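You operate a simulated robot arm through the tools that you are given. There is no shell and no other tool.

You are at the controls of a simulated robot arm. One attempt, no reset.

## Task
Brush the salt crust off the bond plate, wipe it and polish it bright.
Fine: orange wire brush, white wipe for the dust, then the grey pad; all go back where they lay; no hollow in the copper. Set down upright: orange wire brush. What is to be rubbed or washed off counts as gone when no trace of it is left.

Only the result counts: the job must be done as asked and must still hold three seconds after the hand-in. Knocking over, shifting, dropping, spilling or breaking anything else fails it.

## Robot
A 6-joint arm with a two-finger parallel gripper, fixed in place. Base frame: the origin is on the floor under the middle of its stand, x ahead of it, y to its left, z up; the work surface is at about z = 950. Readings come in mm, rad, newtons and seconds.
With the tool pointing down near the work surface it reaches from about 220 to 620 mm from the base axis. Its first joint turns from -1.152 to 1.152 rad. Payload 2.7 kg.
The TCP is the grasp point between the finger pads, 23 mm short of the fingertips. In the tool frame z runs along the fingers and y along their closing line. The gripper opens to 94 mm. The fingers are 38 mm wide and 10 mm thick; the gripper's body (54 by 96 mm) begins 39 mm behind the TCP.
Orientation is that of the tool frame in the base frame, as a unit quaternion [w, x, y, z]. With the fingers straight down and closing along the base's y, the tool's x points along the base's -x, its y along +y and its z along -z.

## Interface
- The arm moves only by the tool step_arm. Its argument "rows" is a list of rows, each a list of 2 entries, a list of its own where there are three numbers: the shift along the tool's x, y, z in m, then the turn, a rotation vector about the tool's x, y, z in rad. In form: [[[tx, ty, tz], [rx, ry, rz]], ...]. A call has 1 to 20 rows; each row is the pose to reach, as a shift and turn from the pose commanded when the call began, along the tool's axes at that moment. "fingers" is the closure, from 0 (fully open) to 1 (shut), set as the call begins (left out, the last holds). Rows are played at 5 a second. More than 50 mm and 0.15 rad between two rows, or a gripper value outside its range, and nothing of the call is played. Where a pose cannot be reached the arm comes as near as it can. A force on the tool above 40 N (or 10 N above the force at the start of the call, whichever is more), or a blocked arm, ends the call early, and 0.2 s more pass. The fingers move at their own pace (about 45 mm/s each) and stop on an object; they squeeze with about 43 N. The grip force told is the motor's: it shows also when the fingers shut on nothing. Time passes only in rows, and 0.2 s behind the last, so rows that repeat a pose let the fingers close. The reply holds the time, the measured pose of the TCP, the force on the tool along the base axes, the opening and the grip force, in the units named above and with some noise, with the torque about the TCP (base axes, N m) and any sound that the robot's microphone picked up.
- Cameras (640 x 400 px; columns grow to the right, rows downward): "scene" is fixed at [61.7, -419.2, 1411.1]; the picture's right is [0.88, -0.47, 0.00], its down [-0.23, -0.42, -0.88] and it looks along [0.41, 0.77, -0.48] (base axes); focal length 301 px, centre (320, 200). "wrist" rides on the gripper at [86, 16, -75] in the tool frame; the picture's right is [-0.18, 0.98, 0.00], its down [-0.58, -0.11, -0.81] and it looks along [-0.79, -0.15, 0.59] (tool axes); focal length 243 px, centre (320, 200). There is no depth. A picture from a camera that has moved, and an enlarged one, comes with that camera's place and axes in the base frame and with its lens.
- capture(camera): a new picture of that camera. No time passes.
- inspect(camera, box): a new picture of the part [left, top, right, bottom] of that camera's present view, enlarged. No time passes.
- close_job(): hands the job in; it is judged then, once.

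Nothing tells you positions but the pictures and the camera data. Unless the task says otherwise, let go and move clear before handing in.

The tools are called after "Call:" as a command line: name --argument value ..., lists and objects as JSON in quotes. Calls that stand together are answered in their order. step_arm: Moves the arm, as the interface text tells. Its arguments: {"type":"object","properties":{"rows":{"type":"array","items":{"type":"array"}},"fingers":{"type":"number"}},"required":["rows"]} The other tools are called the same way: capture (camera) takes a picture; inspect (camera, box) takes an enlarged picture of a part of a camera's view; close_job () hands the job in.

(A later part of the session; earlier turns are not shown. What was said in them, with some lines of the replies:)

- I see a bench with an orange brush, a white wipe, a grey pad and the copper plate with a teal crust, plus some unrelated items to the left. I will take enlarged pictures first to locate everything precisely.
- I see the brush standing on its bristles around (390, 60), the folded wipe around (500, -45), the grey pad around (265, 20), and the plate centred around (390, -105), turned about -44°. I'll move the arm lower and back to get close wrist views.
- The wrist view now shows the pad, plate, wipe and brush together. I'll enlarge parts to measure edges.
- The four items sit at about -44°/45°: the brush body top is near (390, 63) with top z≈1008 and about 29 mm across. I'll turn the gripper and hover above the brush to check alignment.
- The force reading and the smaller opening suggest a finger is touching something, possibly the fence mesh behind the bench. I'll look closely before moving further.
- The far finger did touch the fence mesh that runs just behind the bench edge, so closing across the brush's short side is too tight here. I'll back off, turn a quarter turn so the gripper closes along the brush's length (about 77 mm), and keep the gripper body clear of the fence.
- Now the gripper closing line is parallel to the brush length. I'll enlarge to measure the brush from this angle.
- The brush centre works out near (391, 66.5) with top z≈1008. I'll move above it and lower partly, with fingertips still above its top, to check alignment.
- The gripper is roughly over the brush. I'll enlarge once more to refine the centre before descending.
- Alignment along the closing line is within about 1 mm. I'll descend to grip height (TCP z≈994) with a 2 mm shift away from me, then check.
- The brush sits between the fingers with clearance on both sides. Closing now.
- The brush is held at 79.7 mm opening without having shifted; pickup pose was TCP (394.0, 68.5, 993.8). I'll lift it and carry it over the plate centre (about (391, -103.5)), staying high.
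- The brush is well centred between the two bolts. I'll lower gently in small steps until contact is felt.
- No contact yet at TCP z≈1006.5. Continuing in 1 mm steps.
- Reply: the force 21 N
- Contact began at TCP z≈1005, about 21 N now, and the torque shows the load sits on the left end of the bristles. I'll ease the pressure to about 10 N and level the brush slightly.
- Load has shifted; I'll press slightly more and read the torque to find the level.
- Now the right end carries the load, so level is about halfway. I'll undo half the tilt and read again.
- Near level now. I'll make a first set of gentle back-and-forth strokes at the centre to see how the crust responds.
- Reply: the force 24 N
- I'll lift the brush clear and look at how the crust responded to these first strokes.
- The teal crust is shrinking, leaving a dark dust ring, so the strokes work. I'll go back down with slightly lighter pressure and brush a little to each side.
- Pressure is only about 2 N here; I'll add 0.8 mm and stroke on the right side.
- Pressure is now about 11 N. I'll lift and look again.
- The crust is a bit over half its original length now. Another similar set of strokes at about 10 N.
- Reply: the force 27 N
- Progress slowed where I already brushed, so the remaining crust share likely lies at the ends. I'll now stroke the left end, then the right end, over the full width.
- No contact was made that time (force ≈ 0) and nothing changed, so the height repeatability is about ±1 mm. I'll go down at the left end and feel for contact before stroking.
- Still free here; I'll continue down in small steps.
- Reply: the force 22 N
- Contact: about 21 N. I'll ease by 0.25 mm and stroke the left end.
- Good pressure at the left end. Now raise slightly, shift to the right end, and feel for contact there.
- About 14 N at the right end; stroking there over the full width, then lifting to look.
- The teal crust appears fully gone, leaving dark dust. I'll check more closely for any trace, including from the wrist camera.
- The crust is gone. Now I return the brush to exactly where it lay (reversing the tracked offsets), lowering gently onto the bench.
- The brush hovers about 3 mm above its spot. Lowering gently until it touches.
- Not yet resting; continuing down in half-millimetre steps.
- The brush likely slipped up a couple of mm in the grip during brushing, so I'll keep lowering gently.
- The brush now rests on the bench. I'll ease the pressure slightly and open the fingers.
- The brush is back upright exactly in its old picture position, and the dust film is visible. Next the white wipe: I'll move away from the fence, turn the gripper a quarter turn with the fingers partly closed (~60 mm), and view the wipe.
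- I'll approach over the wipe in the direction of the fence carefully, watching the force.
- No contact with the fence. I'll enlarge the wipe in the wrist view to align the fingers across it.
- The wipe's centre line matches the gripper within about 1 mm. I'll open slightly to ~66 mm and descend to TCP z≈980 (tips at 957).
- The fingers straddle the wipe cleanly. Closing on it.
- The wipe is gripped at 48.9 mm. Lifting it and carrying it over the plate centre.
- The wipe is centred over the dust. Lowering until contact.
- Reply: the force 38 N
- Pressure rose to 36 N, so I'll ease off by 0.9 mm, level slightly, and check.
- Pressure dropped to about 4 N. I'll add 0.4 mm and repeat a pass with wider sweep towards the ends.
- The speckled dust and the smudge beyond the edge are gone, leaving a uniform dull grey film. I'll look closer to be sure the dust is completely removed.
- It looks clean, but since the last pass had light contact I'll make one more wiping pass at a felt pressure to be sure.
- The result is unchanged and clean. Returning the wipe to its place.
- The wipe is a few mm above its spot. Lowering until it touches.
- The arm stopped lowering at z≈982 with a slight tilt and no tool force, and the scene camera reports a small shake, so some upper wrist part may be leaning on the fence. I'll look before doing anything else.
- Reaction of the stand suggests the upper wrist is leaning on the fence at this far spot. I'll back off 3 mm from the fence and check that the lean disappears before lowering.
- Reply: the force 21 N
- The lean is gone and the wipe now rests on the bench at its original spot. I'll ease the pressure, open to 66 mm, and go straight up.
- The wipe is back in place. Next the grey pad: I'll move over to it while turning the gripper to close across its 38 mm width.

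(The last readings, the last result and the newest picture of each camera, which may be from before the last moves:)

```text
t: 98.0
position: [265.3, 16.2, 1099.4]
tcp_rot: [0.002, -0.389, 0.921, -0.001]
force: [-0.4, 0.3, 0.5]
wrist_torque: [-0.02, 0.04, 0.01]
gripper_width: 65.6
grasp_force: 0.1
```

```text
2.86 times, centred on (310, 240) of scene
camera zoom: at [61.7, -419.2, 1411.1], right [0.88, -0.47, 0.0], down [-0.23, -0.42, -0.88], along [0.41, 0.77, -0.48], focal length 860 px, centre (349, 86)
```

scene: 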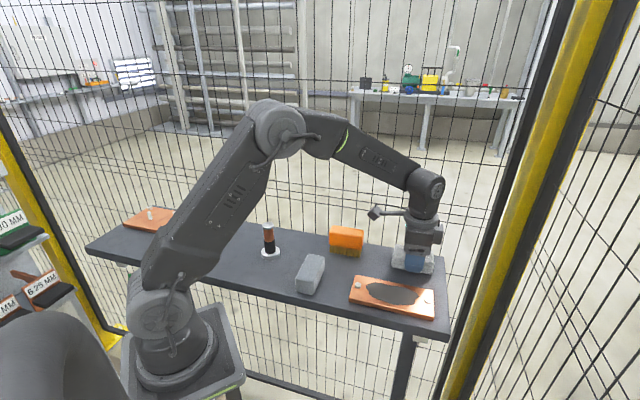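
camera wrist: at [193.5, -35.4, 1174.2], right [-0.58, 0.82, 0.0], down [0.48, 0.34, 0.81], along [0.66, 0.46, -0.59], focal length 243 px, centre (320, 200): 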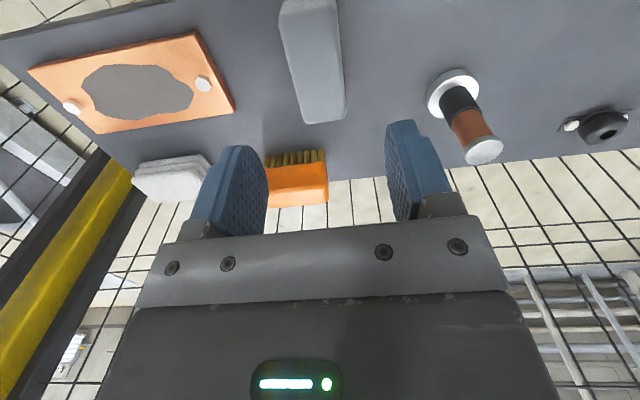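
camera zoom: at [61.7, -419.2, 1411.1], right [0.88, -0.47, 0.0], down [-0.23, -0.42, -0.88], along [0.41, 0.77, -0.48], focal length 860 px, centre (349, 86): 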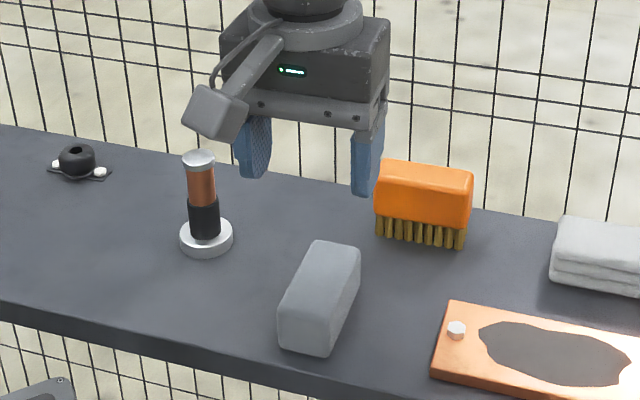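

Call:
inspect --camera "wrist" --box '[250, 0, 380, 130]'

```text
3.08 times, centred on (315, 65) of wrist
camera zoom: at [193.5, -35.4, 1174.2], right [-0.58, 0.82, 0.0], down [0.48, 0.34, 0.81], along [0.66, 0.46, -0.59], focal length 746 px, centre (335, 615)
```

zoom: 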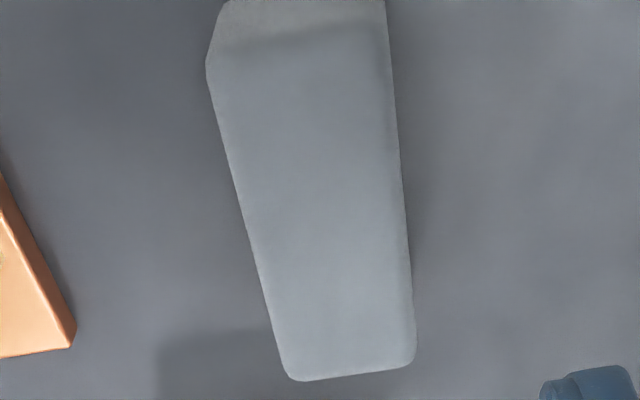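

The pad centre is at about (271.4, 17.9). I'll shift a few mm and descend to TCP z≈988.

Call:
step_arm --rows '[[[-0.006, -0.003, 0.03], [0, 0, 0]], [[-0.006, -0.003, 0.06], [0, 0, 0]], [[-0.006, -0.003, 0.085], [0, 0, 0]], [[-0.006, -0.003, 0.1], [0, 0, 0]], [[-0.006, -0.003, 0.107], [0, 0, 0]], [[-0.006, -0.003, 0.1114], [0, 0, 0]], [[-0.006, -0.003, 0.1114], [0, 0, 0]]]' --fingers 0.3

Call:
capture --camera "wrist"

Call:
inspect --camera "scene" --box '[250, 200, 370, 320]'

```text
t: 99.6
position: [274.1, 16.9, 987.0]
tcp_rot: [0.002, -0.389, 0.921, -0.001]
force: [0.1, -0.2, -0.1]
wrist_torque: [0.0, -0.03, 0.03]
gripper_width: 65.9
grasp_force: 0.1
```

```text
taken
camera wrist: at [201.1, -34.5, 1062.2], right [-0.57, 0.82, 0.0], down [0.48, 0.34, 0.81], along [0.66, 0.46, -0.59], focal length 243 px, centre (320, 200)
```

wrist: 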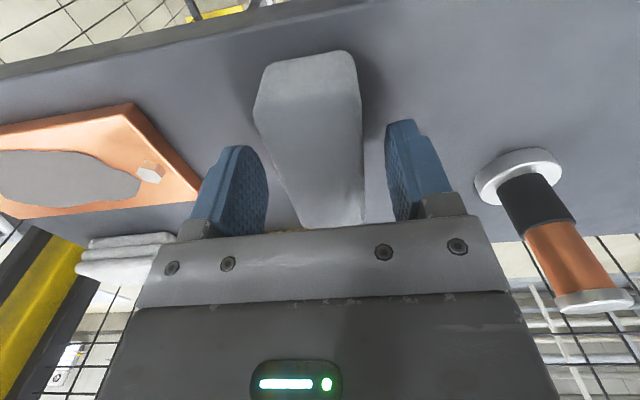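

```text
3.33 times, centred on (310, 260) of scene
camera zoom: at [61.7, -419.2, 1411.1], right [0.88, -0.47, 0.0], down [-0.23, -0.42, -0.88], along [0.41, 0.77, -0.48], focal length 1004 px, centre (353, 0)
```

zoom: 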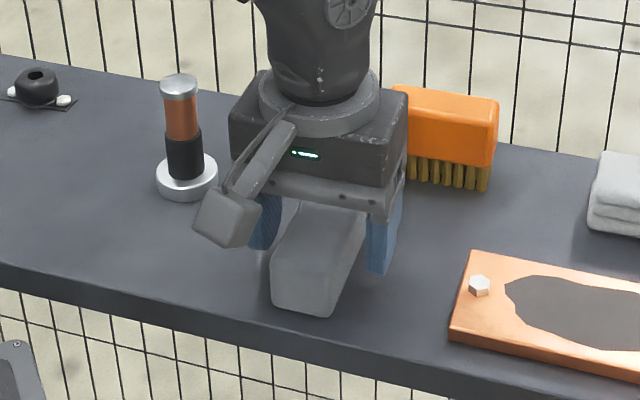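

The pad sits centred between the fingers. Closing.

Call:
step_arm --rows '[[[0, 0, 0], [0, 0, 0]], [[0, 0, 0], [0, 0, 0]], [[0, 0, 0], [0, 0, 0]], [[0, 0, 0], [0, 0, 0]]]' --fingers 1

Call:
capture --camera "wrist"

Call:
inspect --camera "scene" --box '[250, 200, 370, 320]'

```text
t: 100.6
position: [273.7, 16.4, 987.9]
tcp_rot: [0.002, -0.388, 0.922, -0.001]
force: [-0.3, 0.3, 0.2]
wrist_torque: [0.03, 0.0, 0.0]
gripper_width: 38.6
grasp_force: 43.3
```

```text
taken
camera wrist: at [201.1, -34.5, 1062.4], right [-0.57, 0.82, 0.0], down [0.48, 0.34, 0.81], along [0.66, 0.46, -0.59], focal length 243 px, centre (320, 200)
```

wrist: 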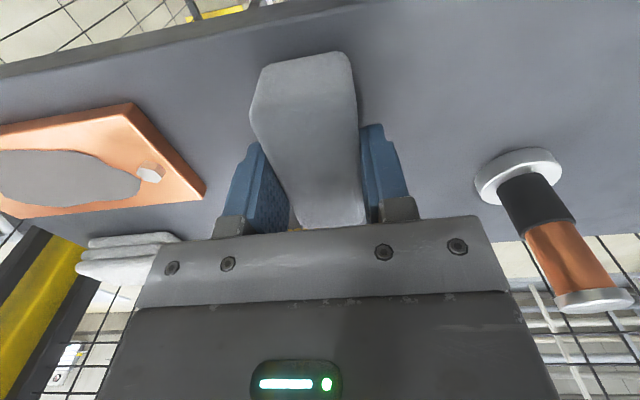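

```text
3.33 times, centred on (310, 260) of scene
camera zoom: at [61.8, -419.2, 1411.1], right [0.88, -0.47, 0.0], down [-0.23, -0.42, -0.88], along [0.41, 0.77, -0.48], focal length 1004 px, centre (353, 0)
```

zoom: 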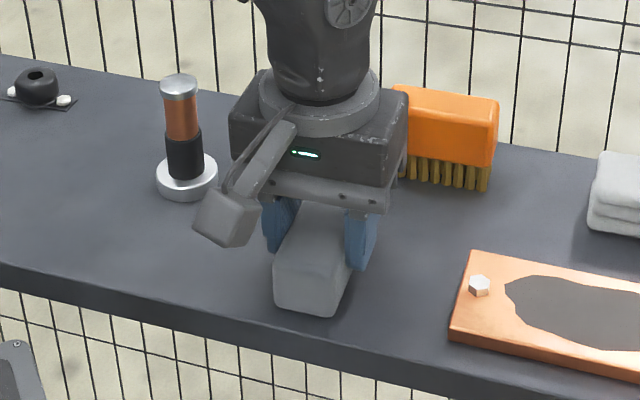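

The pad is gripped at 38.6 mm (it centred by about 2 mm, which I'll correct on return). Lifting and carrying it over the plate centre.

Call:
step_arm --rows '[[[0, 0, -0.02], [0, 0, 0]], [[0, 0, -0.045], [0, 0, 0]], [[0, 0, -0.06], [0, 0, 0]], [[0.001, -0.034, -0.06], [0, 0, 0]], [[0.002, -0.068, -0.06], [0, 0, 0]], [[0.003, -0.102, -0.06], [0, 0, 0]], [[0.004, -0.136, -0.06], [0, 0, 0]], [[0.0042, -0.1682, -0.06], [0, 0, 0]], [[0.0042, -0.1682, -0.04], [0, 0, 0]], [[0.0042, -0.1682, -0.025], [0, 0, 0]], [[0.0042, -0.1682, -0.025], [0, 0, 0]]]' --fingers 1

Call:
capture --camera "wrist"

Call:
inspect --camera "scene" --box '[320, 200, 460, 330]'

```text
t: 103.0
position: [389.4, -103.4, 1013.7]
tcp_rot: [0.002, -0.389, 0.921, -0.001]
force: [-1.0, 0.5, -0.5]
wrist_torque: [-0.02, -0.01, -0.01]
gripper_width: 39.2
grasp_force: 42.8
```

```text
taken
camera wrist: at [318.1, -154.8, 1088.3], right [-0.57, 0.82, 0.0], down [0.48, 0.34, 0.81], along [0.66, 0.46, -0.59], focal length 243 px, centre (320, 200)
```

wrist: 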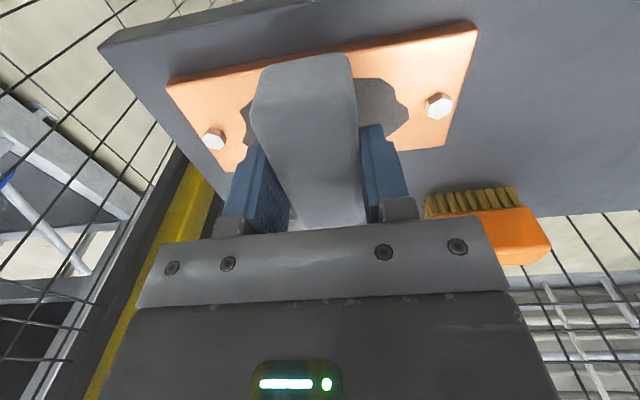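

```text
3.08 times, centred on (390, 265) of scene
camera zoom: at [61.8, -419.2, 1411.1], right [0.88, -0.47, 0.0], down [-0.23, -0.42, -0.88], along [0.41, 0.77, -0.48], focal length 926 px, centre (105, 0)
```

zoom: 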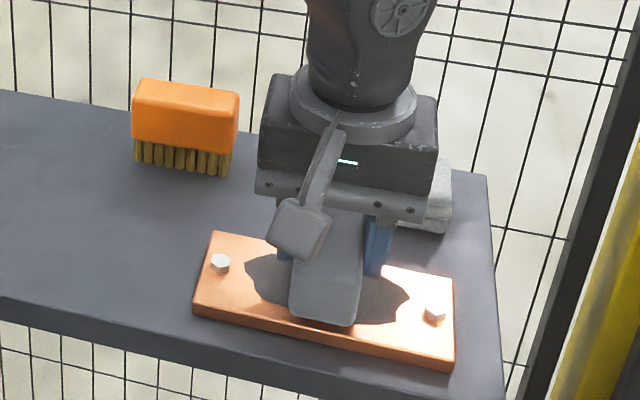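

The pad is centred over the plate across its width. Lowering to contact.

Call:
step_arm --rows '[[[0, 0, 0.006], [0, 0, 0]], [[0, 0, 0.01], [0, 0, 0]], [[0, 0, 0.0125], [0, 0, 0]], [[0, 0, 0.0125], [0, 0, 0]]]'

Call:
step_arm --rows '[[[0, 0, 0.0005], [0, 0, 0]], [[0, 0, 0.0005], [0, 0, 0]]]'

Call:
step_arm --rows '[[[0, 0, 0.0004], [0, 0, 0]], [[0, 0, 0.0004], [0, 0, 0]]]'

```text
t: 104.0
position: [389.7, -105.3, 1001.7]
tcp_rot: [0.001, -0.389, 0.921, -0.002]
force: [0.3, 0.8, -0.6]
wrist_torque: [0.04, -0.05, -0.02]
gripper_width: 39.0
grasp_force: 43.1
```

```text
t: 104.6
position: [390.1, -105.9, 1000.7]
tcp_rot: [0.001, -0.388, 0.922, -0.002]
force: [0.0, 0.7, -1.2]
wrist_torque: [0.01, -0.02, 0.0]
gripper_width: 39.1
grasp_force: 42.8
```

```text
t: 105.2
position: [391.7, -105.0, 999.0]
tcp_rot: [0.001, -0.389, 0.921, -0.001]
force: [-2.5, 0.4, 5.1]
wrist_torque: [0.08, 0.2, 0.03]
gripper_width: 39.2
grasp_force: 42.8
```

Contact at about 5 N. I'll add 0.2 mm and make a first slow polishing stroke along the plate.

Call:
step_arm --rows '[[[0, 0, 0.0002], [0, 0, 0]], [[0, -0.012, 0.0002], [0, 0, 0]], [[0, -0.024, 0.0002], [0, 0, 0]], [[0, -0.035, 0.0002], [0, 0, 0]], [[0, -0.024, 0.0002], [0, 0, 0]], [[0, -0.012, 0.0002], [0, 0, 0]], [[0, 0, 0.0002], [0, 0, 0]]]'

Call:
step_arm --rows '[[[0, 0.012, 0], [0, 0, 0]], [[0, 0.024, 0], [0, 0, 0]], [[0, 0.035, 0], [0, 0, 0]], [[0, 0.024, 0], [0, 0, 0]], [[0, 0.012, 0], [0, 0, 0]], [[0, 0, 0], [0, 0, 0]]]'

Call:
inspect --camera "scene" --box '[330, 250, 450, 330]'

```text
t: 106.8
position: [393.8, -105.7, 999.4]
tcp_rot: [0.004, -0.388, 0.922, -0.003]
force: [3.6, -4.1, 13.9]
wrist_torque: [-0.11, 0.19, 0.09]
gripper_width: 38.8
grasp_force: 43.2
```

```text
t: 108.2
position: [390.2, -104.7, 999.7]
tcp_rot: [0.001, -0.389, 0.921, -0.001]
force: [-1.2, 1.5, 3.4]
wrist_torque: [0.14, 0.03, 0.03]
gripper_width: 39.1
grasp_force: 42.8
```

```text
5.00 times, centred on (390, 290) of scene
camera zoom: at [61.7, -419.2, 1411.1], right [0.88, -0.47, 0.0], down [-0.23, -0.42, -0.88], along [0.41, 0.77, -0.48], focal length 1505 px, centre (-30, -250)
```

zoom: 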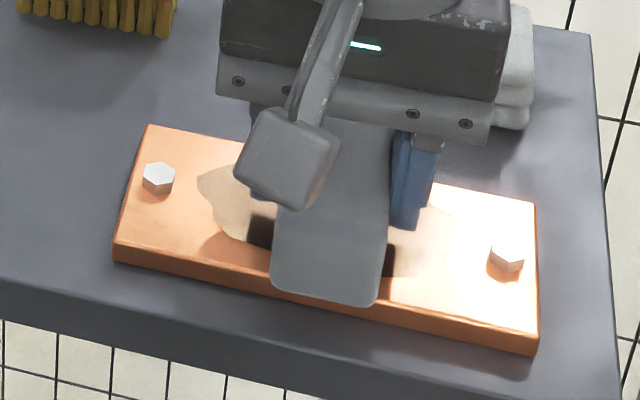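

The film is brightening nicely. Another pass each way with slightly more pressure.

Call:
step_arm --rows '[[[0, 0, 0.0002], [0, 0, 0]], [[0, -0.012, 0.0002], [0, 0, 0]], [[0, -0.024, 0.0002], [0, 0, 0]], [[0, -0.035, 0.0002], [0, 0, 0]], [[0, -0.024, 0.0002], [0, 0, 0]], [[0, -0.012, 0.0002], [0, 0, 0]], [[0, 0, 0.0002], [0, 0, 0]]]'

Call:
step_arm --rows '[[[0, 0.012, 0], [0, 0, 0]], [[0, 0.024, 0], [0, 0, 0]], [[0, 0.035, 0], [0, 0, 0]], [[0, 0.024, 0], [0, 0, 0]], [[0, 0.012, 0], [0, 0, 0]], [[0, 0, 0], [0, 0, 0]]]'

Call:
step_arm --rows '[[[0, 0, -0.02], [0, 0, 0]], [[0, 0, -0.05], [0, 0, 0]], [[-0.03, 0, -0.08], [0, 0, 0]], [[-0.06, 0, -0.1], [0, 0, 0]], [[-0.06, 0, -0.1], [0, 0, 0]]]'

Call:
inspect --camera "scene" --box '[330, 250, 450, 330]'

```text
t: 109.8
position: [392.1, -104.5, 999.2]
tcp_rot: [0.003, -0.388, 0.921, -0.002]
force: [2.4, -2.6, 7.7]
wrist_torque: [-0.07, 0.07, 0.04]
gripper_width: 39.1
grasp_force: 43.3
```

```text
t: 111.2
position: [393.3, -103.8, 998.1]
tcp_rot: [0.002, -0.389, 0.921, -0.002]
force: [-2.7, 4.4, 9.3]
wrist_torque: [0.13, 0.22, -0.02]
gripper_width: 39.0
grasp_force: 42.9
```

```text
t: 112.4
position: [433.4, -61.1, 1097.3]
tcp_rot: [0.001, -0.388, 0.921, -0.002]
force: [0.4, 0.2, -0.5]
wrist_torque: [-0.01, 0.0, -0.01]
gripper_width: 39.1
grasp_force: 43.0
```

```text
5.00 times, centred on (390, 290) of scene
camera zoom: at [61.8, -419.2, 1411.1], right [0.88, -0.47, 0.0], down [-0.23, -0.42, -0.88], along [0.41, 0.77, -0.48], focal length 1505 px, centre (-30, -250)
```

zoom: 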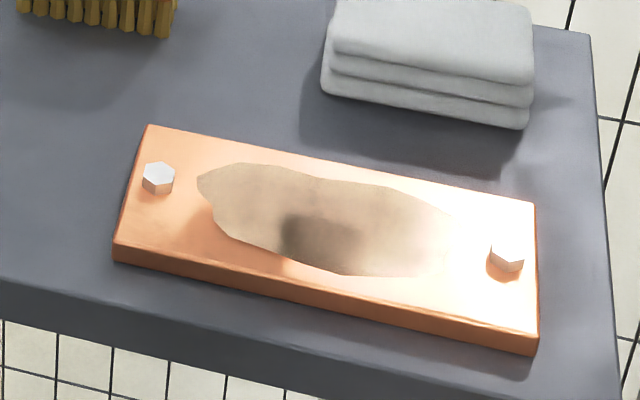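

Call:
inspect --camera "scene" --box '[362, 275, 432, 315]'

Call:
capture --camera "wrist"

Call:
capture --camera "scene"

```text
9.14 times, centred on (397, 295) of scene
camera zoom: at [61.8, -419.2, 1411.1], right [0.88, -0.47, 0.0], down [-0.23, -0.42, -0.88], along [0.41, 0.77, -0.48], focal length 2753 px, centre (-384, -669)
```

zoom: 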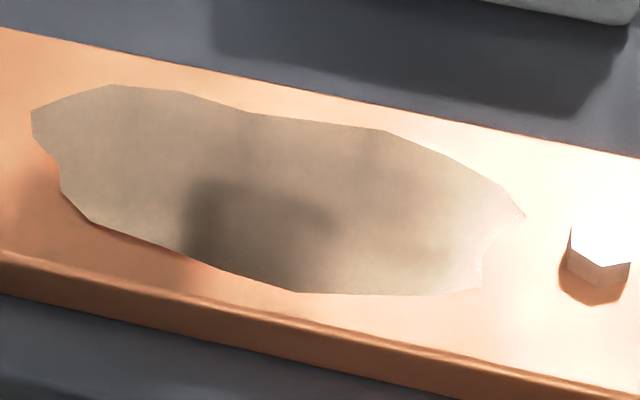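

```text
taken
camera wrist: at [361.9, -113.3, 1172.5], right [-0.57, 0.82, 0.0], down [0.48, 0.34, 0.81], along [0.66, 0.46, -0.59], focal length 243 px, centre (320, 200)
```

wrist: 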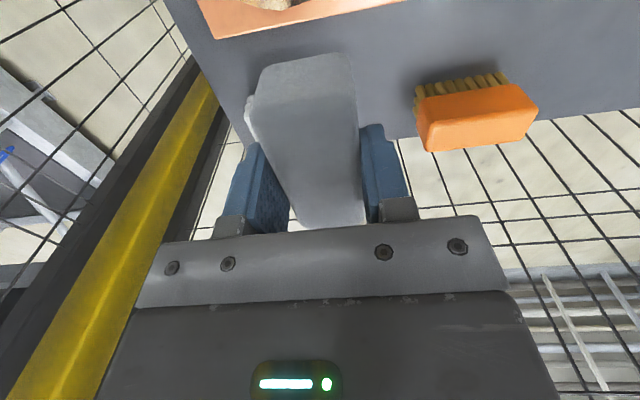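

```text
taken
```

scene: 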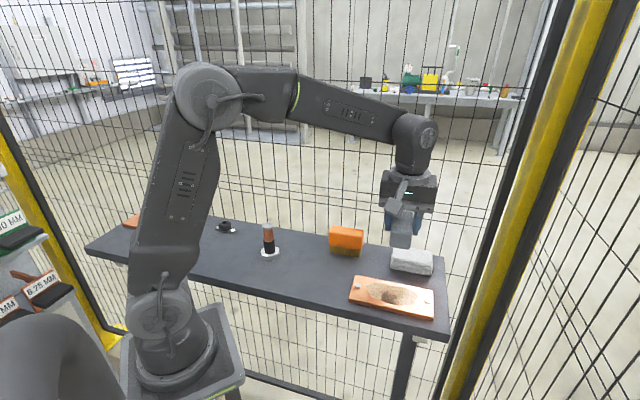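

The film is turning bright and reflective (the dark blot is a reflection of the gripper), but its outline is still visible, so more polishing is needed. Going back down by feel.

Call:
step_arm --rows '[[[0.03, 0, 0.02], [0, 0, 0]], [[0.06, 0, 0.04], [0, 0, 0]], [[0.06, 0, 0.075], [0, 0, 0]], [[0.06, 0, 0.092], [0, 0, 0]], [[0.06, 0, 0.098], [0, 0, 0]], [[0.06, 0, 0.0998], [0, 0, 0]], [[0.06, 0, 0.0998], [0, 0, 0]]]'

Call:
step_arm --rows '[[[0, 0, 0.0002], [0, 0, 0]], [[0, 0, 0.0002], [0, 0, 0]]]'

```text
t: 114.0
position: [389.9, -104.1, 998.8]
tcp_rot: [0.002, -0.388, 0.922, -0.002]
force: [-2.4, 0.7, 3.3]
wrist_torque: [0.1, 0.12, 0.0]
gripper_width: 38.8
grasp_force: 42.8
```

```text
t: 114.6
position: [391.6, -104.3, 999.2]
tcp_rot: [0.002, -0.389, 0.921, 0.0]
force: [-3.3, 1.2, 6.3]
wrist_torque: [0.13, 0.18, 0.03]
gripper_width: 39.1
grasp_force: 42.8
```

Call:
step_arm --rows '[[[0, -0.012, 0.0002], [0, 0, 0]], [[0, -0.024, 0.0002], [0, 0, 0]], [[0, -0.035, 0.0002], [0, 0, 0]], [[0, -0.024, 0.0002], [0, 0, 0]], [[0, -0.012, 0.0002], [0, 0, 0]], [[0, 0, 0.0002], [0, 0, 0]], [[0, 0.012, 0.0002], [0, 0, 0]], [[0, 0.024, 0.0002], [0, 0, 0]], [[0, 0.035, 0.0002], [0, 0, 0]], [[0, 0.024, 0.0002], [0, 0, 0]], [[0, 0.012, 0.0002], [0, 0, 0]], [[0, 0, 0.0002], [0, 0, 0]]]'

Call:
step_arm --rows '[[[0, -0.012, 0.0002], [0, 0, 0]], [[0, -0.024, 0.0002], [0, 0, 0]], [[0, -0.035, 0.0002], [0, 0, 0]], [[0, -0.024, 0.0002], [0, 0, 0]], [[0, -0.012, 0.0002], [0, 0, 0]], [[0, 0, 0.0002], [0, 0, 0]], [[0, 0.012, 0.0002], [0, 0, 0]], [[0, 0.024, 0.0002], [0, 0, 0]], [[0, 0.035, 0.0002], [0, 0, 0]], [[0, 0.024, 0.0002], [0, 0, 0]], [[0, 0.012, 0.0002], [0, 0, 0]], [[0, 0, 0.0002], [0, 0, 0]]]'

Call:
step_arm --rows '[[[0, 0, -0.02], [0, 0, 0]], [[0, 0, -0.05], [0, 0, 0]], [[-0.03, 0, -0.08], [0, 0, 0]], [[-0.06, 0.03, -0.1], [0, 0, 0]], [[-0.06, 0.06, -0.1], [0, 0, 0]], [[-0.06, 0.06, -0.1], [0, 0, 0]]]'

Call:
inspect --camera "scene" --box '[330, 250, 450, 330]'

```text
t: 117.2
position: [390.3, -104.8, 999.1]
tcp_rot: [0.001, -0.388, 0.922, -0.002]
force: [-4.4, 5.2, 13.2]
wrist_torque: [0.26, 0.18, 0.03]
gripper_width: 39.1
grasp_force: 43.2
```

```text
t: 119.8
position: [392.3, -104.3, 999.2]
tcp_rot: [0.002, -0.388, 0.922, -0.002]
force: [-6.7, 7.4, 21.7]
wrist_torque: [0.27, 0.23, 0.05]
gripper_width: 39.1
grasp_force: 43.5
```

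```text
t: 121.2
position: [393.1, -17.8, 1098.5]
tcp_rot: [0.002, -0.389, 0.921, -0.001]
force: [-0.8, -0.2, -0.7]
wrist_torque: [0.01, 0.02, -0.02]
gripper_width: 38.8
grasp_force: 43.1
```

```text
5.00 times, centred on (390, 290) of scene
camera zoom: at [61.8, -419.2, 1411.1], right [0.88, -0.47, 0.0], down [-0.23, -0.42, -0.88], along [0.41, 0.77, -0.48], focal length 1505 px, centre (-30, -250)
```

zoom: 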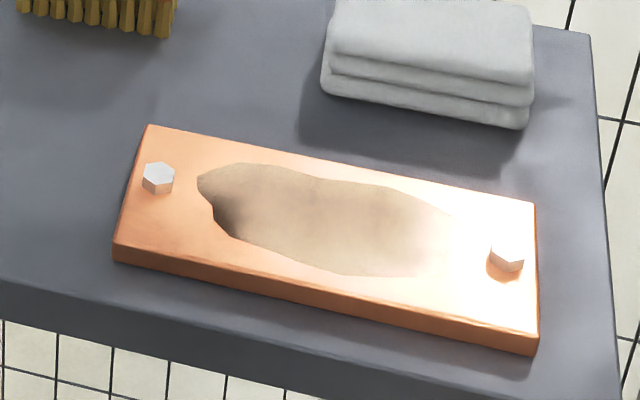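

Call:
inspect --camera "scene" --box '[362, 275, 432, 315]'

Call:
inspect --camera "scene" --box '[345, 270, 415, 310]'

Call:
capture --camera "wrist"

```text
9.14 times, centred on (397, 295) of scene
camera zoom: at [61.8, -419.2, 1411.1], right [0.88, -0.47, 0.0], down [-0.23, -0.42, -0.88], along [0.41, 0.77, -0.48], focal length 2753 px, centre (-384, -669)
```

zoom: 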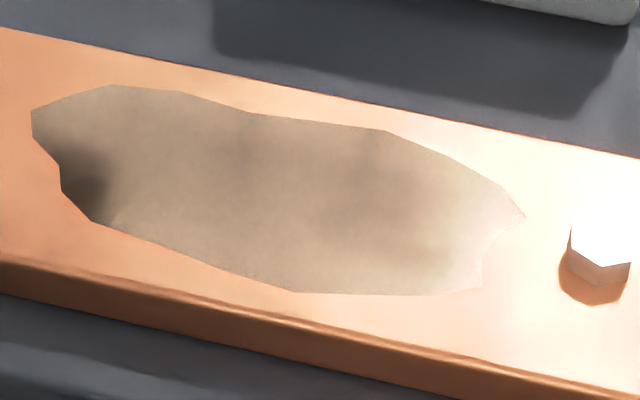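

```text
9.14 times, centred on (380, 290) of scene
camera zoom: at [61.8, -419.2, 1411.1], right [0.88, -0.47, 0.0], down [-0.23, -0.42, -0.88], along [0.41, 0.77, -0.48], focal length 2753 px, centre (-229, -623)
```

zoom: 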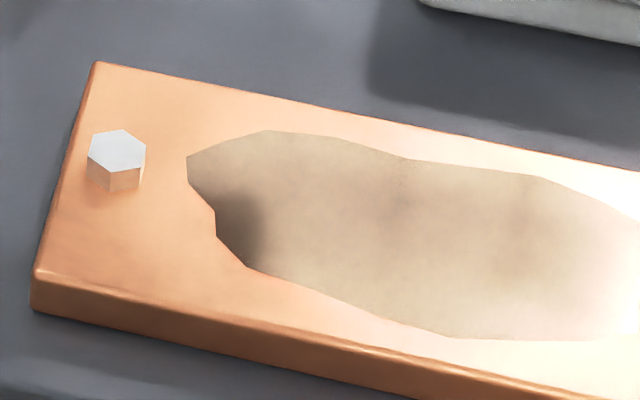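

```text
taken
camera wrist: at [320.3, -69.7, 1172.8], right [-0.57, 0.82, 0.0], down [0.48, 0.34, 0.81], along [0.66, 0.46, -0.59], focal length 243 px, centre (320, 200)
```

wrist: 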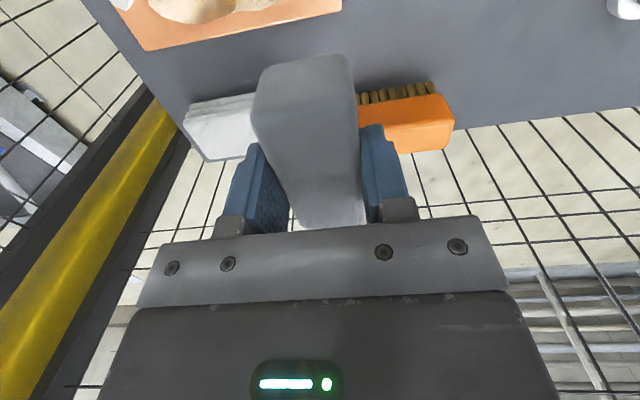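

The patch looks unchanged from the last check, with only the gripper's reflection moving, so it seems fully bright and mirror-like. I'll get a second viewing angle with the wrist camera to check evenness.

Call:
step_arm --rows '[[[0.025, 0.01, -0.02], [0, 0, 0]], [[0.05, 0.02, -0.04], [0, 0, 0]], [[0.075, 0.03, -0.06], [0, 0, 0]], [[0.1, 0.04, -0.07], [0, 0, 0]], [[0.1, 0.04, -0.07], [0, 0, 0]]]'

Call:
capture --camera "wrist"

Call:
inspect --camera "scene" --box '[330, 250, 450, 330]'

```text
t: 122.4
position: [293.5, -66.3, 1169.1]
tcp_rot: [0.002, -0.388, 0.921, -0.002]
force: [0.6, 0.2, -0.1]
wrist_torque: [0.02, 0.01, -0.03]
gripper_width: 38.9
grasp_force: 43.4
```

```text
taken
camera wrist: at [219.9, -117.1, 1242.7], right [-0.57, 0.82, 0.0], down [0.48, 0.34, 0.81], along [0.66, 0.46, -0.59], focal length 243 px, centre (320, 200)
```

wrist: 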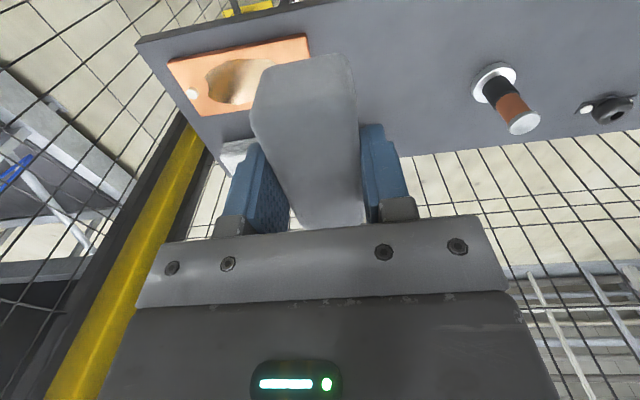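

```text
5.00 times, centred on (390, 290) of scene
camera zoom: at [61.7, -419.2, 1411.1], right [0.88, -0.47, 0.0], down [-0.23, -0.42, -0.88], along [0.41, 0.77, -0.48], focal length 1505 px, centre (-30, -250)
```

zoom: 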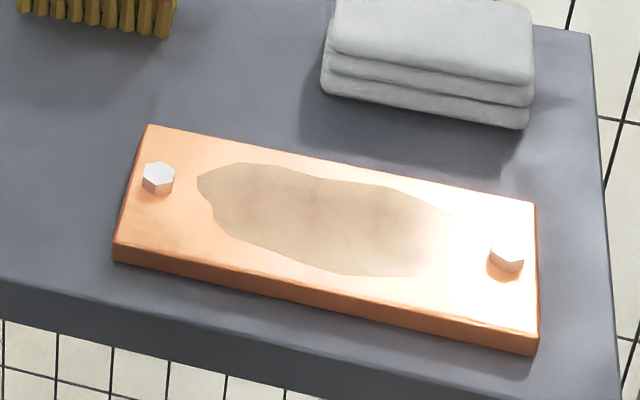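

Call:
inspect --camera "wrist" --box '[150, 20, 320, 130]'

Call:
inspect --camera "scene" --box '[362, 275, 432, 315]'

```text
3.64 times, centred on (235, 75) of wrist
camera zoom: at [219.9, -117.1, 1242.7], right [-0.57, 0.82, 0.0], down [0.48, 0.34, 0.81], along [0.66, 0.46, -0.59], focal length 882 px, centre (629, 654)
```

zoom: 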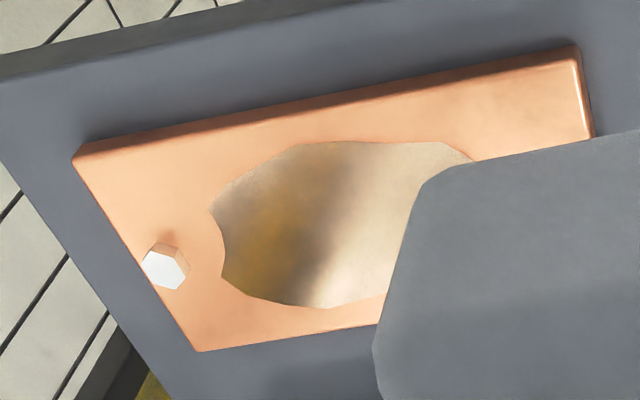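

```text
9.14 times, centred on (397, 295) of scene
camera zoom: at [61.7, -419.2, 1411.1], right [0.88, -0.47, 0.0], down [-0.23, -0.42, -0.88], along [0.41, 0.77, -0.48], focal length 2753 px, centre (-384, -669)
```

zoom: 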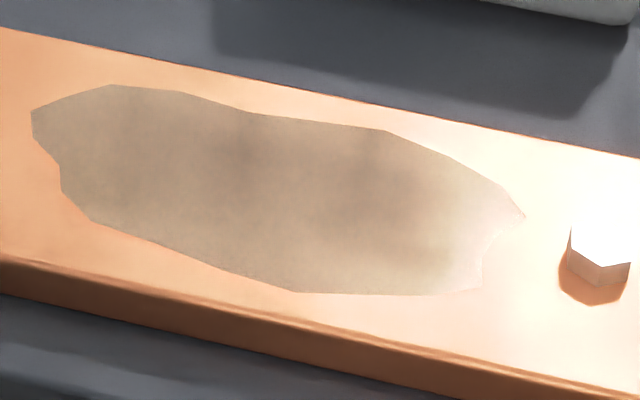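

The patch now mirrors the yellow fence post, so it is polished bright. I'll return the pad to its original place (with the 2 mm correction).

Call:
step_arm --rows '[[[-0.015, 0.024, 0], [0, 0, 0]], [[-0.03, 0.048, 0], [0, 0, 0]], [[-0.0442, 0.0702, 0], [0, 0, 0]], [[-0.0442, 0.0702, 0.045], [0, 0, 0]], [[-0.0442, 0.0702, 0.09], [0, 0, 0]], [[-0.0442, 0.0702, 0.13], [0, 0, 0]], [[-0.0442, 0.0702, 0.158], [0, 0, 0]], [[-0.0442, 0.0702, 0.171], [0, 0, 0]], [[-0.0442, 0.0702, 0.176], [0, 0, 0]], [[-0.0442, 0.0702, 0.176], [0, 0, 0]]]' --fingers 1

Call:
inspect --camera "scene" --box '[250, 200, 370, 320]'

Call:
capture --camera "wrist"

```text
t: 124.6
position: [273.3, 17.4, 989.3]
tcp_rot: [0.002, -0.389, 0.921, -0.001]
force: [0.3, -0.9, -0.7]
wrist_torque: [0.02, 0.03, -0.04]
gripper_width: 39.2
grasp_force: 42.9
```

```text
3.33 times, centred on (310, 260) of scene
camera zoom: at [61.8, -419.2, 1411.1], right [0.88, -0.47, 0.0], down [-0.23, -0.42, -0.88], along [0.41, 0.77, -0.48], focal length 1004 px, centre (353, 0)
```

zoom: 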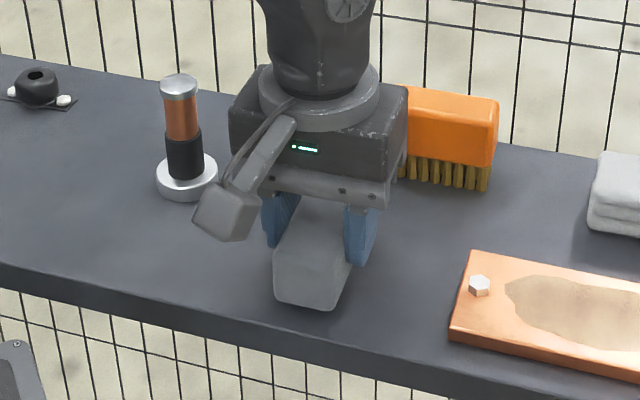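

```text
taken
camera wrist: at [201.5, -33.5, 1065.4], right [-0.57, 0.82, 0.0], down [0.48, 0.34, 0.81], along [0.66, 0.46, -0.59], focal length 243 px, centre (320, 200)
```

wrist: 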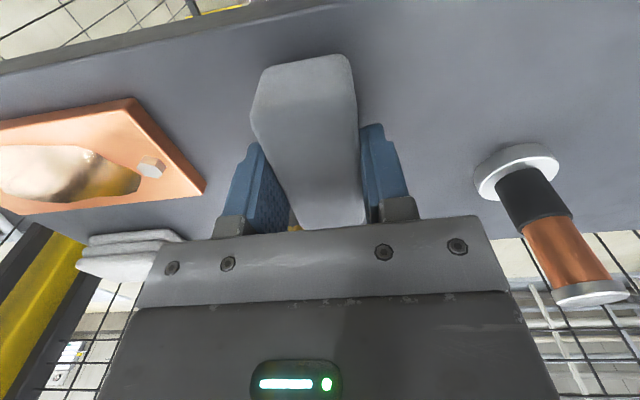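

The pad is a few mm above its original spot. I'll nudge 1.5 mm and lower to contact.

Call:
step_arm --rows '[[[0, 0.0015, 0.002], [0, 0, 0]], [[0, 0.0015, 0.0035], [0, 0, 0]], [[0, 0.0015, 0.0035], [0, 0, 0]]]'

Call:
step_arm --rows '[[[0, 0, 0.0006], [0, 0, 0]], [[0, 0, 0.0006], [0, 0, 0]]]'

Call:
step_arm --rows '[[[0, 0, 0.0005], [0, 0, 0]], [[0, 0, 0.0005], [0, 0, 0]]]'

```text
t: 125.4
position: [271.4, 18.8, 988.8]
tcp_rot: [0.001, -0.389, 0.921, -0.001]
force: [0.5, -1.1, -0.9]
wrist_torque: [0.02, -0.01, -0.01]
gripper_width: 39.0
grasp_force: 43.2
```

```text
t: 126.0
position: [272.6, 18.9, 987.5]
tcp_rot: [0.001, -0.388, 0.922, -0.001]
force: [0.3, 0.4, -0.9]
wrist_torque: [-0.01, 0.04, 0.03]
gripper_width: 39.1
grasp_force: 43.0
```

```text
t: 126.6
position: [271.5, 19.4, 988.4]
tcp_rot: [0.002, -0.389, 0.921, -0.001]
force: [0.1, 0.3, -1.0]
wrist_torque: [0.02, 0.01, 0.02]
gripper_width: 39.0
grasp_force: 42.7
```

Call:
step_arm --rows '[[[0, 0, 0.0005], [0, 0, 0]], [[0, 0, 0.0005], [0, 0, 0]]]'

Call:
step_arm --rows '[[[0, 0, 0.0005], [0, 0, 0]], [[0, 0, 0.0005], [0, 0, 0]]]'

Call:
inspect --camera "scene" --box '[250, 200, 370, 320]'

```text
t: 127.2
position: [271.8, 19.0, 987.7]
tcp_rot: [0.002, -0.388, 0.922, -0.001]
force: [-0.5, 1.4, 7.9]
wrist_torque: [0.1, 0.18, -0.03]
gripper_width: 39.2
grasp_force: 43.1
```

```text
t: 127.8
position: [270.9, 19.8, 987.2]
tcp_rot: [0.003, -0.388, 0.922, -0.001]
force: [-2.5, 3.9, 29.0]
wrist_torque: [-0.05, 0.63, -0.05]
gripper_width: 39.3
grasp_force: 43.0
```

```text
3.33 times, centred on (310, 260) of scene
camera zoom: at [61.5, -419.1, 1411.1], right [0.88, -0.47, 0.0], down [-0.23, -0.42, -0.88], along [0.41, 0.77, -0.48], focal length 1004 px, centre (353, 0)
```

zoom: 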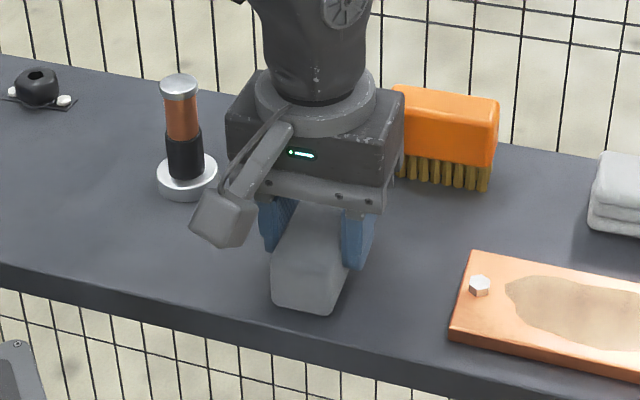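

The pad rests on the bench at its original picture position. Easing off, releasing and lifting away.

Call:
step_arm --rows '[[[0, 0, -0.0007], [0, 0, 0]], [[0, 0, -0.0007], [0, 0, 0]]]'

Call:
step_arm --rows '[[[0, 0, 0], [0, 0, 0]], [[0, 0, 0], [0, 0, 0]], [[0, 0, 0], [0, 0, 0]]]' --fingers 0.3

Call:
step_arm --rows '[[[0, 0, -0.02], [0, 0, 0]], [[0, 0, -0.05], [0, 0, 0]], [[0, 0, -0.09], [0, 0, 0]], [[0, 0, -0.13], [0, 0, 0]], [[0, 0, -0.17], [0, 0, 0]], [[0, 0, -0.17], [0, 0, 0]]]' --fingers 0.3

Call:
inspect --camera "scene" --box '[280, 210, 460, 330]'

Call:
capture --camera "wrist"

```text
t: 128.4
position: [271.5, 19.5, 987.2]
tcp_rot: [0.003, -0.388, 0.922, -0.002]
force: [4.4, 2.1, 20.8]
wrist_torque: [0.1, -0.01, -0.01]
gripper_width: 39.2
grasp_force: 43.0
```

```text
t: 129.2
position: [271.1, 18.1, 986.1]
tcp_rot: [0.001, -0.389, 0.921, -0.002]
force: [0.2, -0.2, -0.4]
wrist_torque: [-0.02, 0.0, -0.02]
gripper_width: 65.8
grasp_force: 0.0
```

```text
t: 130.6
position: [270.5, 17.1, 1157.3]
tcp_rot: [0.002, -0.388, 0.922, -0.001]
force: [-0.6, 0.2, -0.8]
wrist_torque: [0.01, 0.02, 0.03]
gripper_width: 65.8
grasp_force: 0.1
```

```text
3.33 times, centred on (370, 270) of scene
camera zoom: at [61.7, -419.2, 1411.1], right [0.88, -0.47, 0.0], down [-0.23, -0.42, -0.88], along [0.41, 0.77, -0.48], focal length 1004 px, centre (153, -33)
```

zoom: 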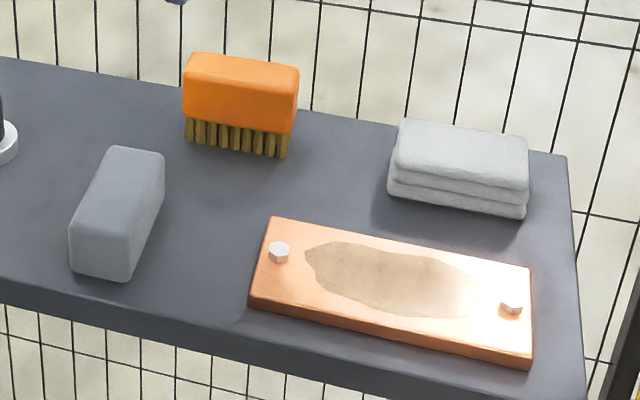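

```text
taken
camera wrist: at [198.2, -33.8, 1232.7], right [-0.57, 0.82, 0.0], down [0.48, 0.34, 0.81], along [0.66, 0.46, -0.59], focal length 243 px, centre (320, 200)
```

wrist: 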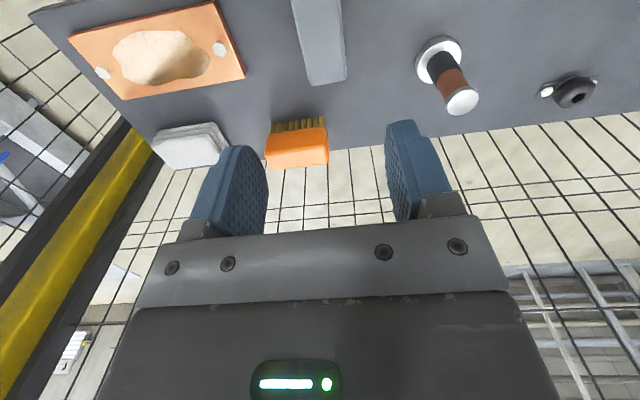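

All three tools are back. I'll examine the polished plate once more from the wrist camera for any residue or hollow.

Call:
inspect --camera "wrist" --box '[60, 0, 260, 110]'

Call:
inspect --camera "scene" --box '[345, 270, 440, 322]'

Call:
inspect --camera "scene" --box '[60, 190, 340, 320]'

```text
3.20 times, centred on (160, 55) of wrist
camera zoom: at [198.2, -33.8, 1232.7], right [-0.57, 0.82, 0.0], down [0.48, 0.34, 0.81], along [0.66, 0.46, -0.59], focal length 776 px, centre (832, 664)
```

zoom: 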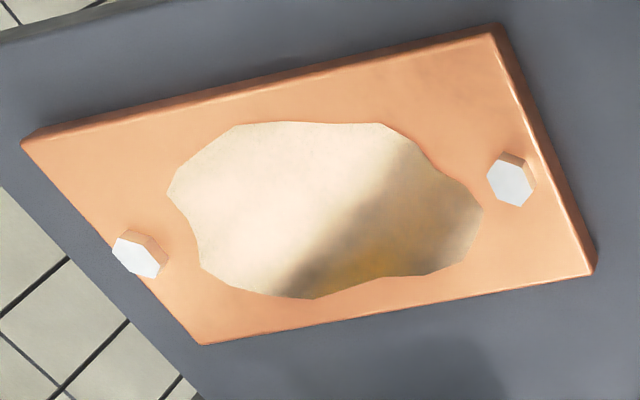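

```text
6.74 times, centred on (392, 296) of scene
camera zoom: at [61.7, -419.2, 1411.1], right [0.88, -0.47, 0.0], down [-0.23, -0.42, -0.88], along [0.41, 0.77, -0.48], focal length 2028 px, centre (-168, -447)
```

zoom: 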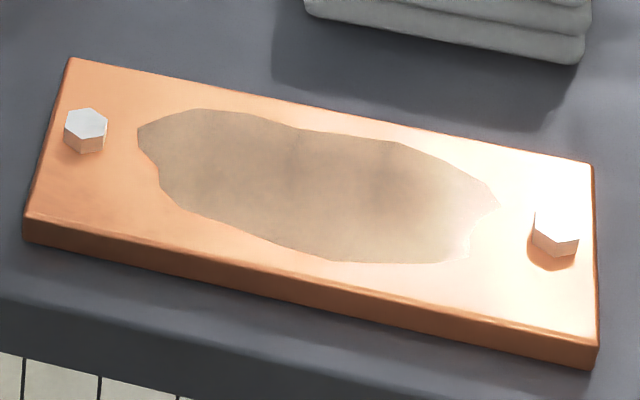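

```text
2.29 times, centred on (200, 255) of scene
camera zoom: at [61.7, -419.2, 1411.1], right [0.88, -0.47, 0.0], down [-0.23, -0.42, -0.88], along [0.41, 0.77, -0.48], focal length 688 px, centre (594, 74)
```

zoom: 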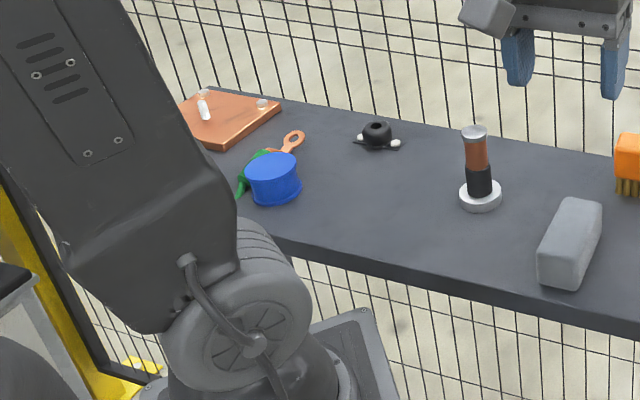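

The crust, dust and dull film are gone. The patch is now mirror-bright with no visible hollow. The brush stands upright in its place, the wipe and pad are back where they lay to within a millimetre or two, and the gripper is empty and clear. I'm handing in the job.

Call:
close_job

```text
The job is handed in.
```

I brushed the salt crust off the bond plate, wiped the dust away and polished the patch bright, then handed the job in. I don't have the judge's result.

- **Plate:** In the last close-up pictures no teal crust, dark dust or dull film was left. The patch is shiny enough to mirror the yellow fence post. I saw no hollow in the copper.
- **Tools:** The orange brush stands upright in its old place. The white wipe and grey pad lie within about 1–2 mm of where they were.
- **Contact with the fence:** The gripper or arm touched the fence mesh behind the bench:
  - A fingertip pressed on it with about 14 N during the first approach to the brush.
  - The upper wrist leaned on it while I was setting the wipe down. The robot's stand flexed slightly until I backed off 3 mm.

  Nothing in the later pictures looked moved or damaged.
- **Pressure:** Brushing was mostly 10–25 N. The wipe reached about 36 N for a moment on first contact before I eased off.
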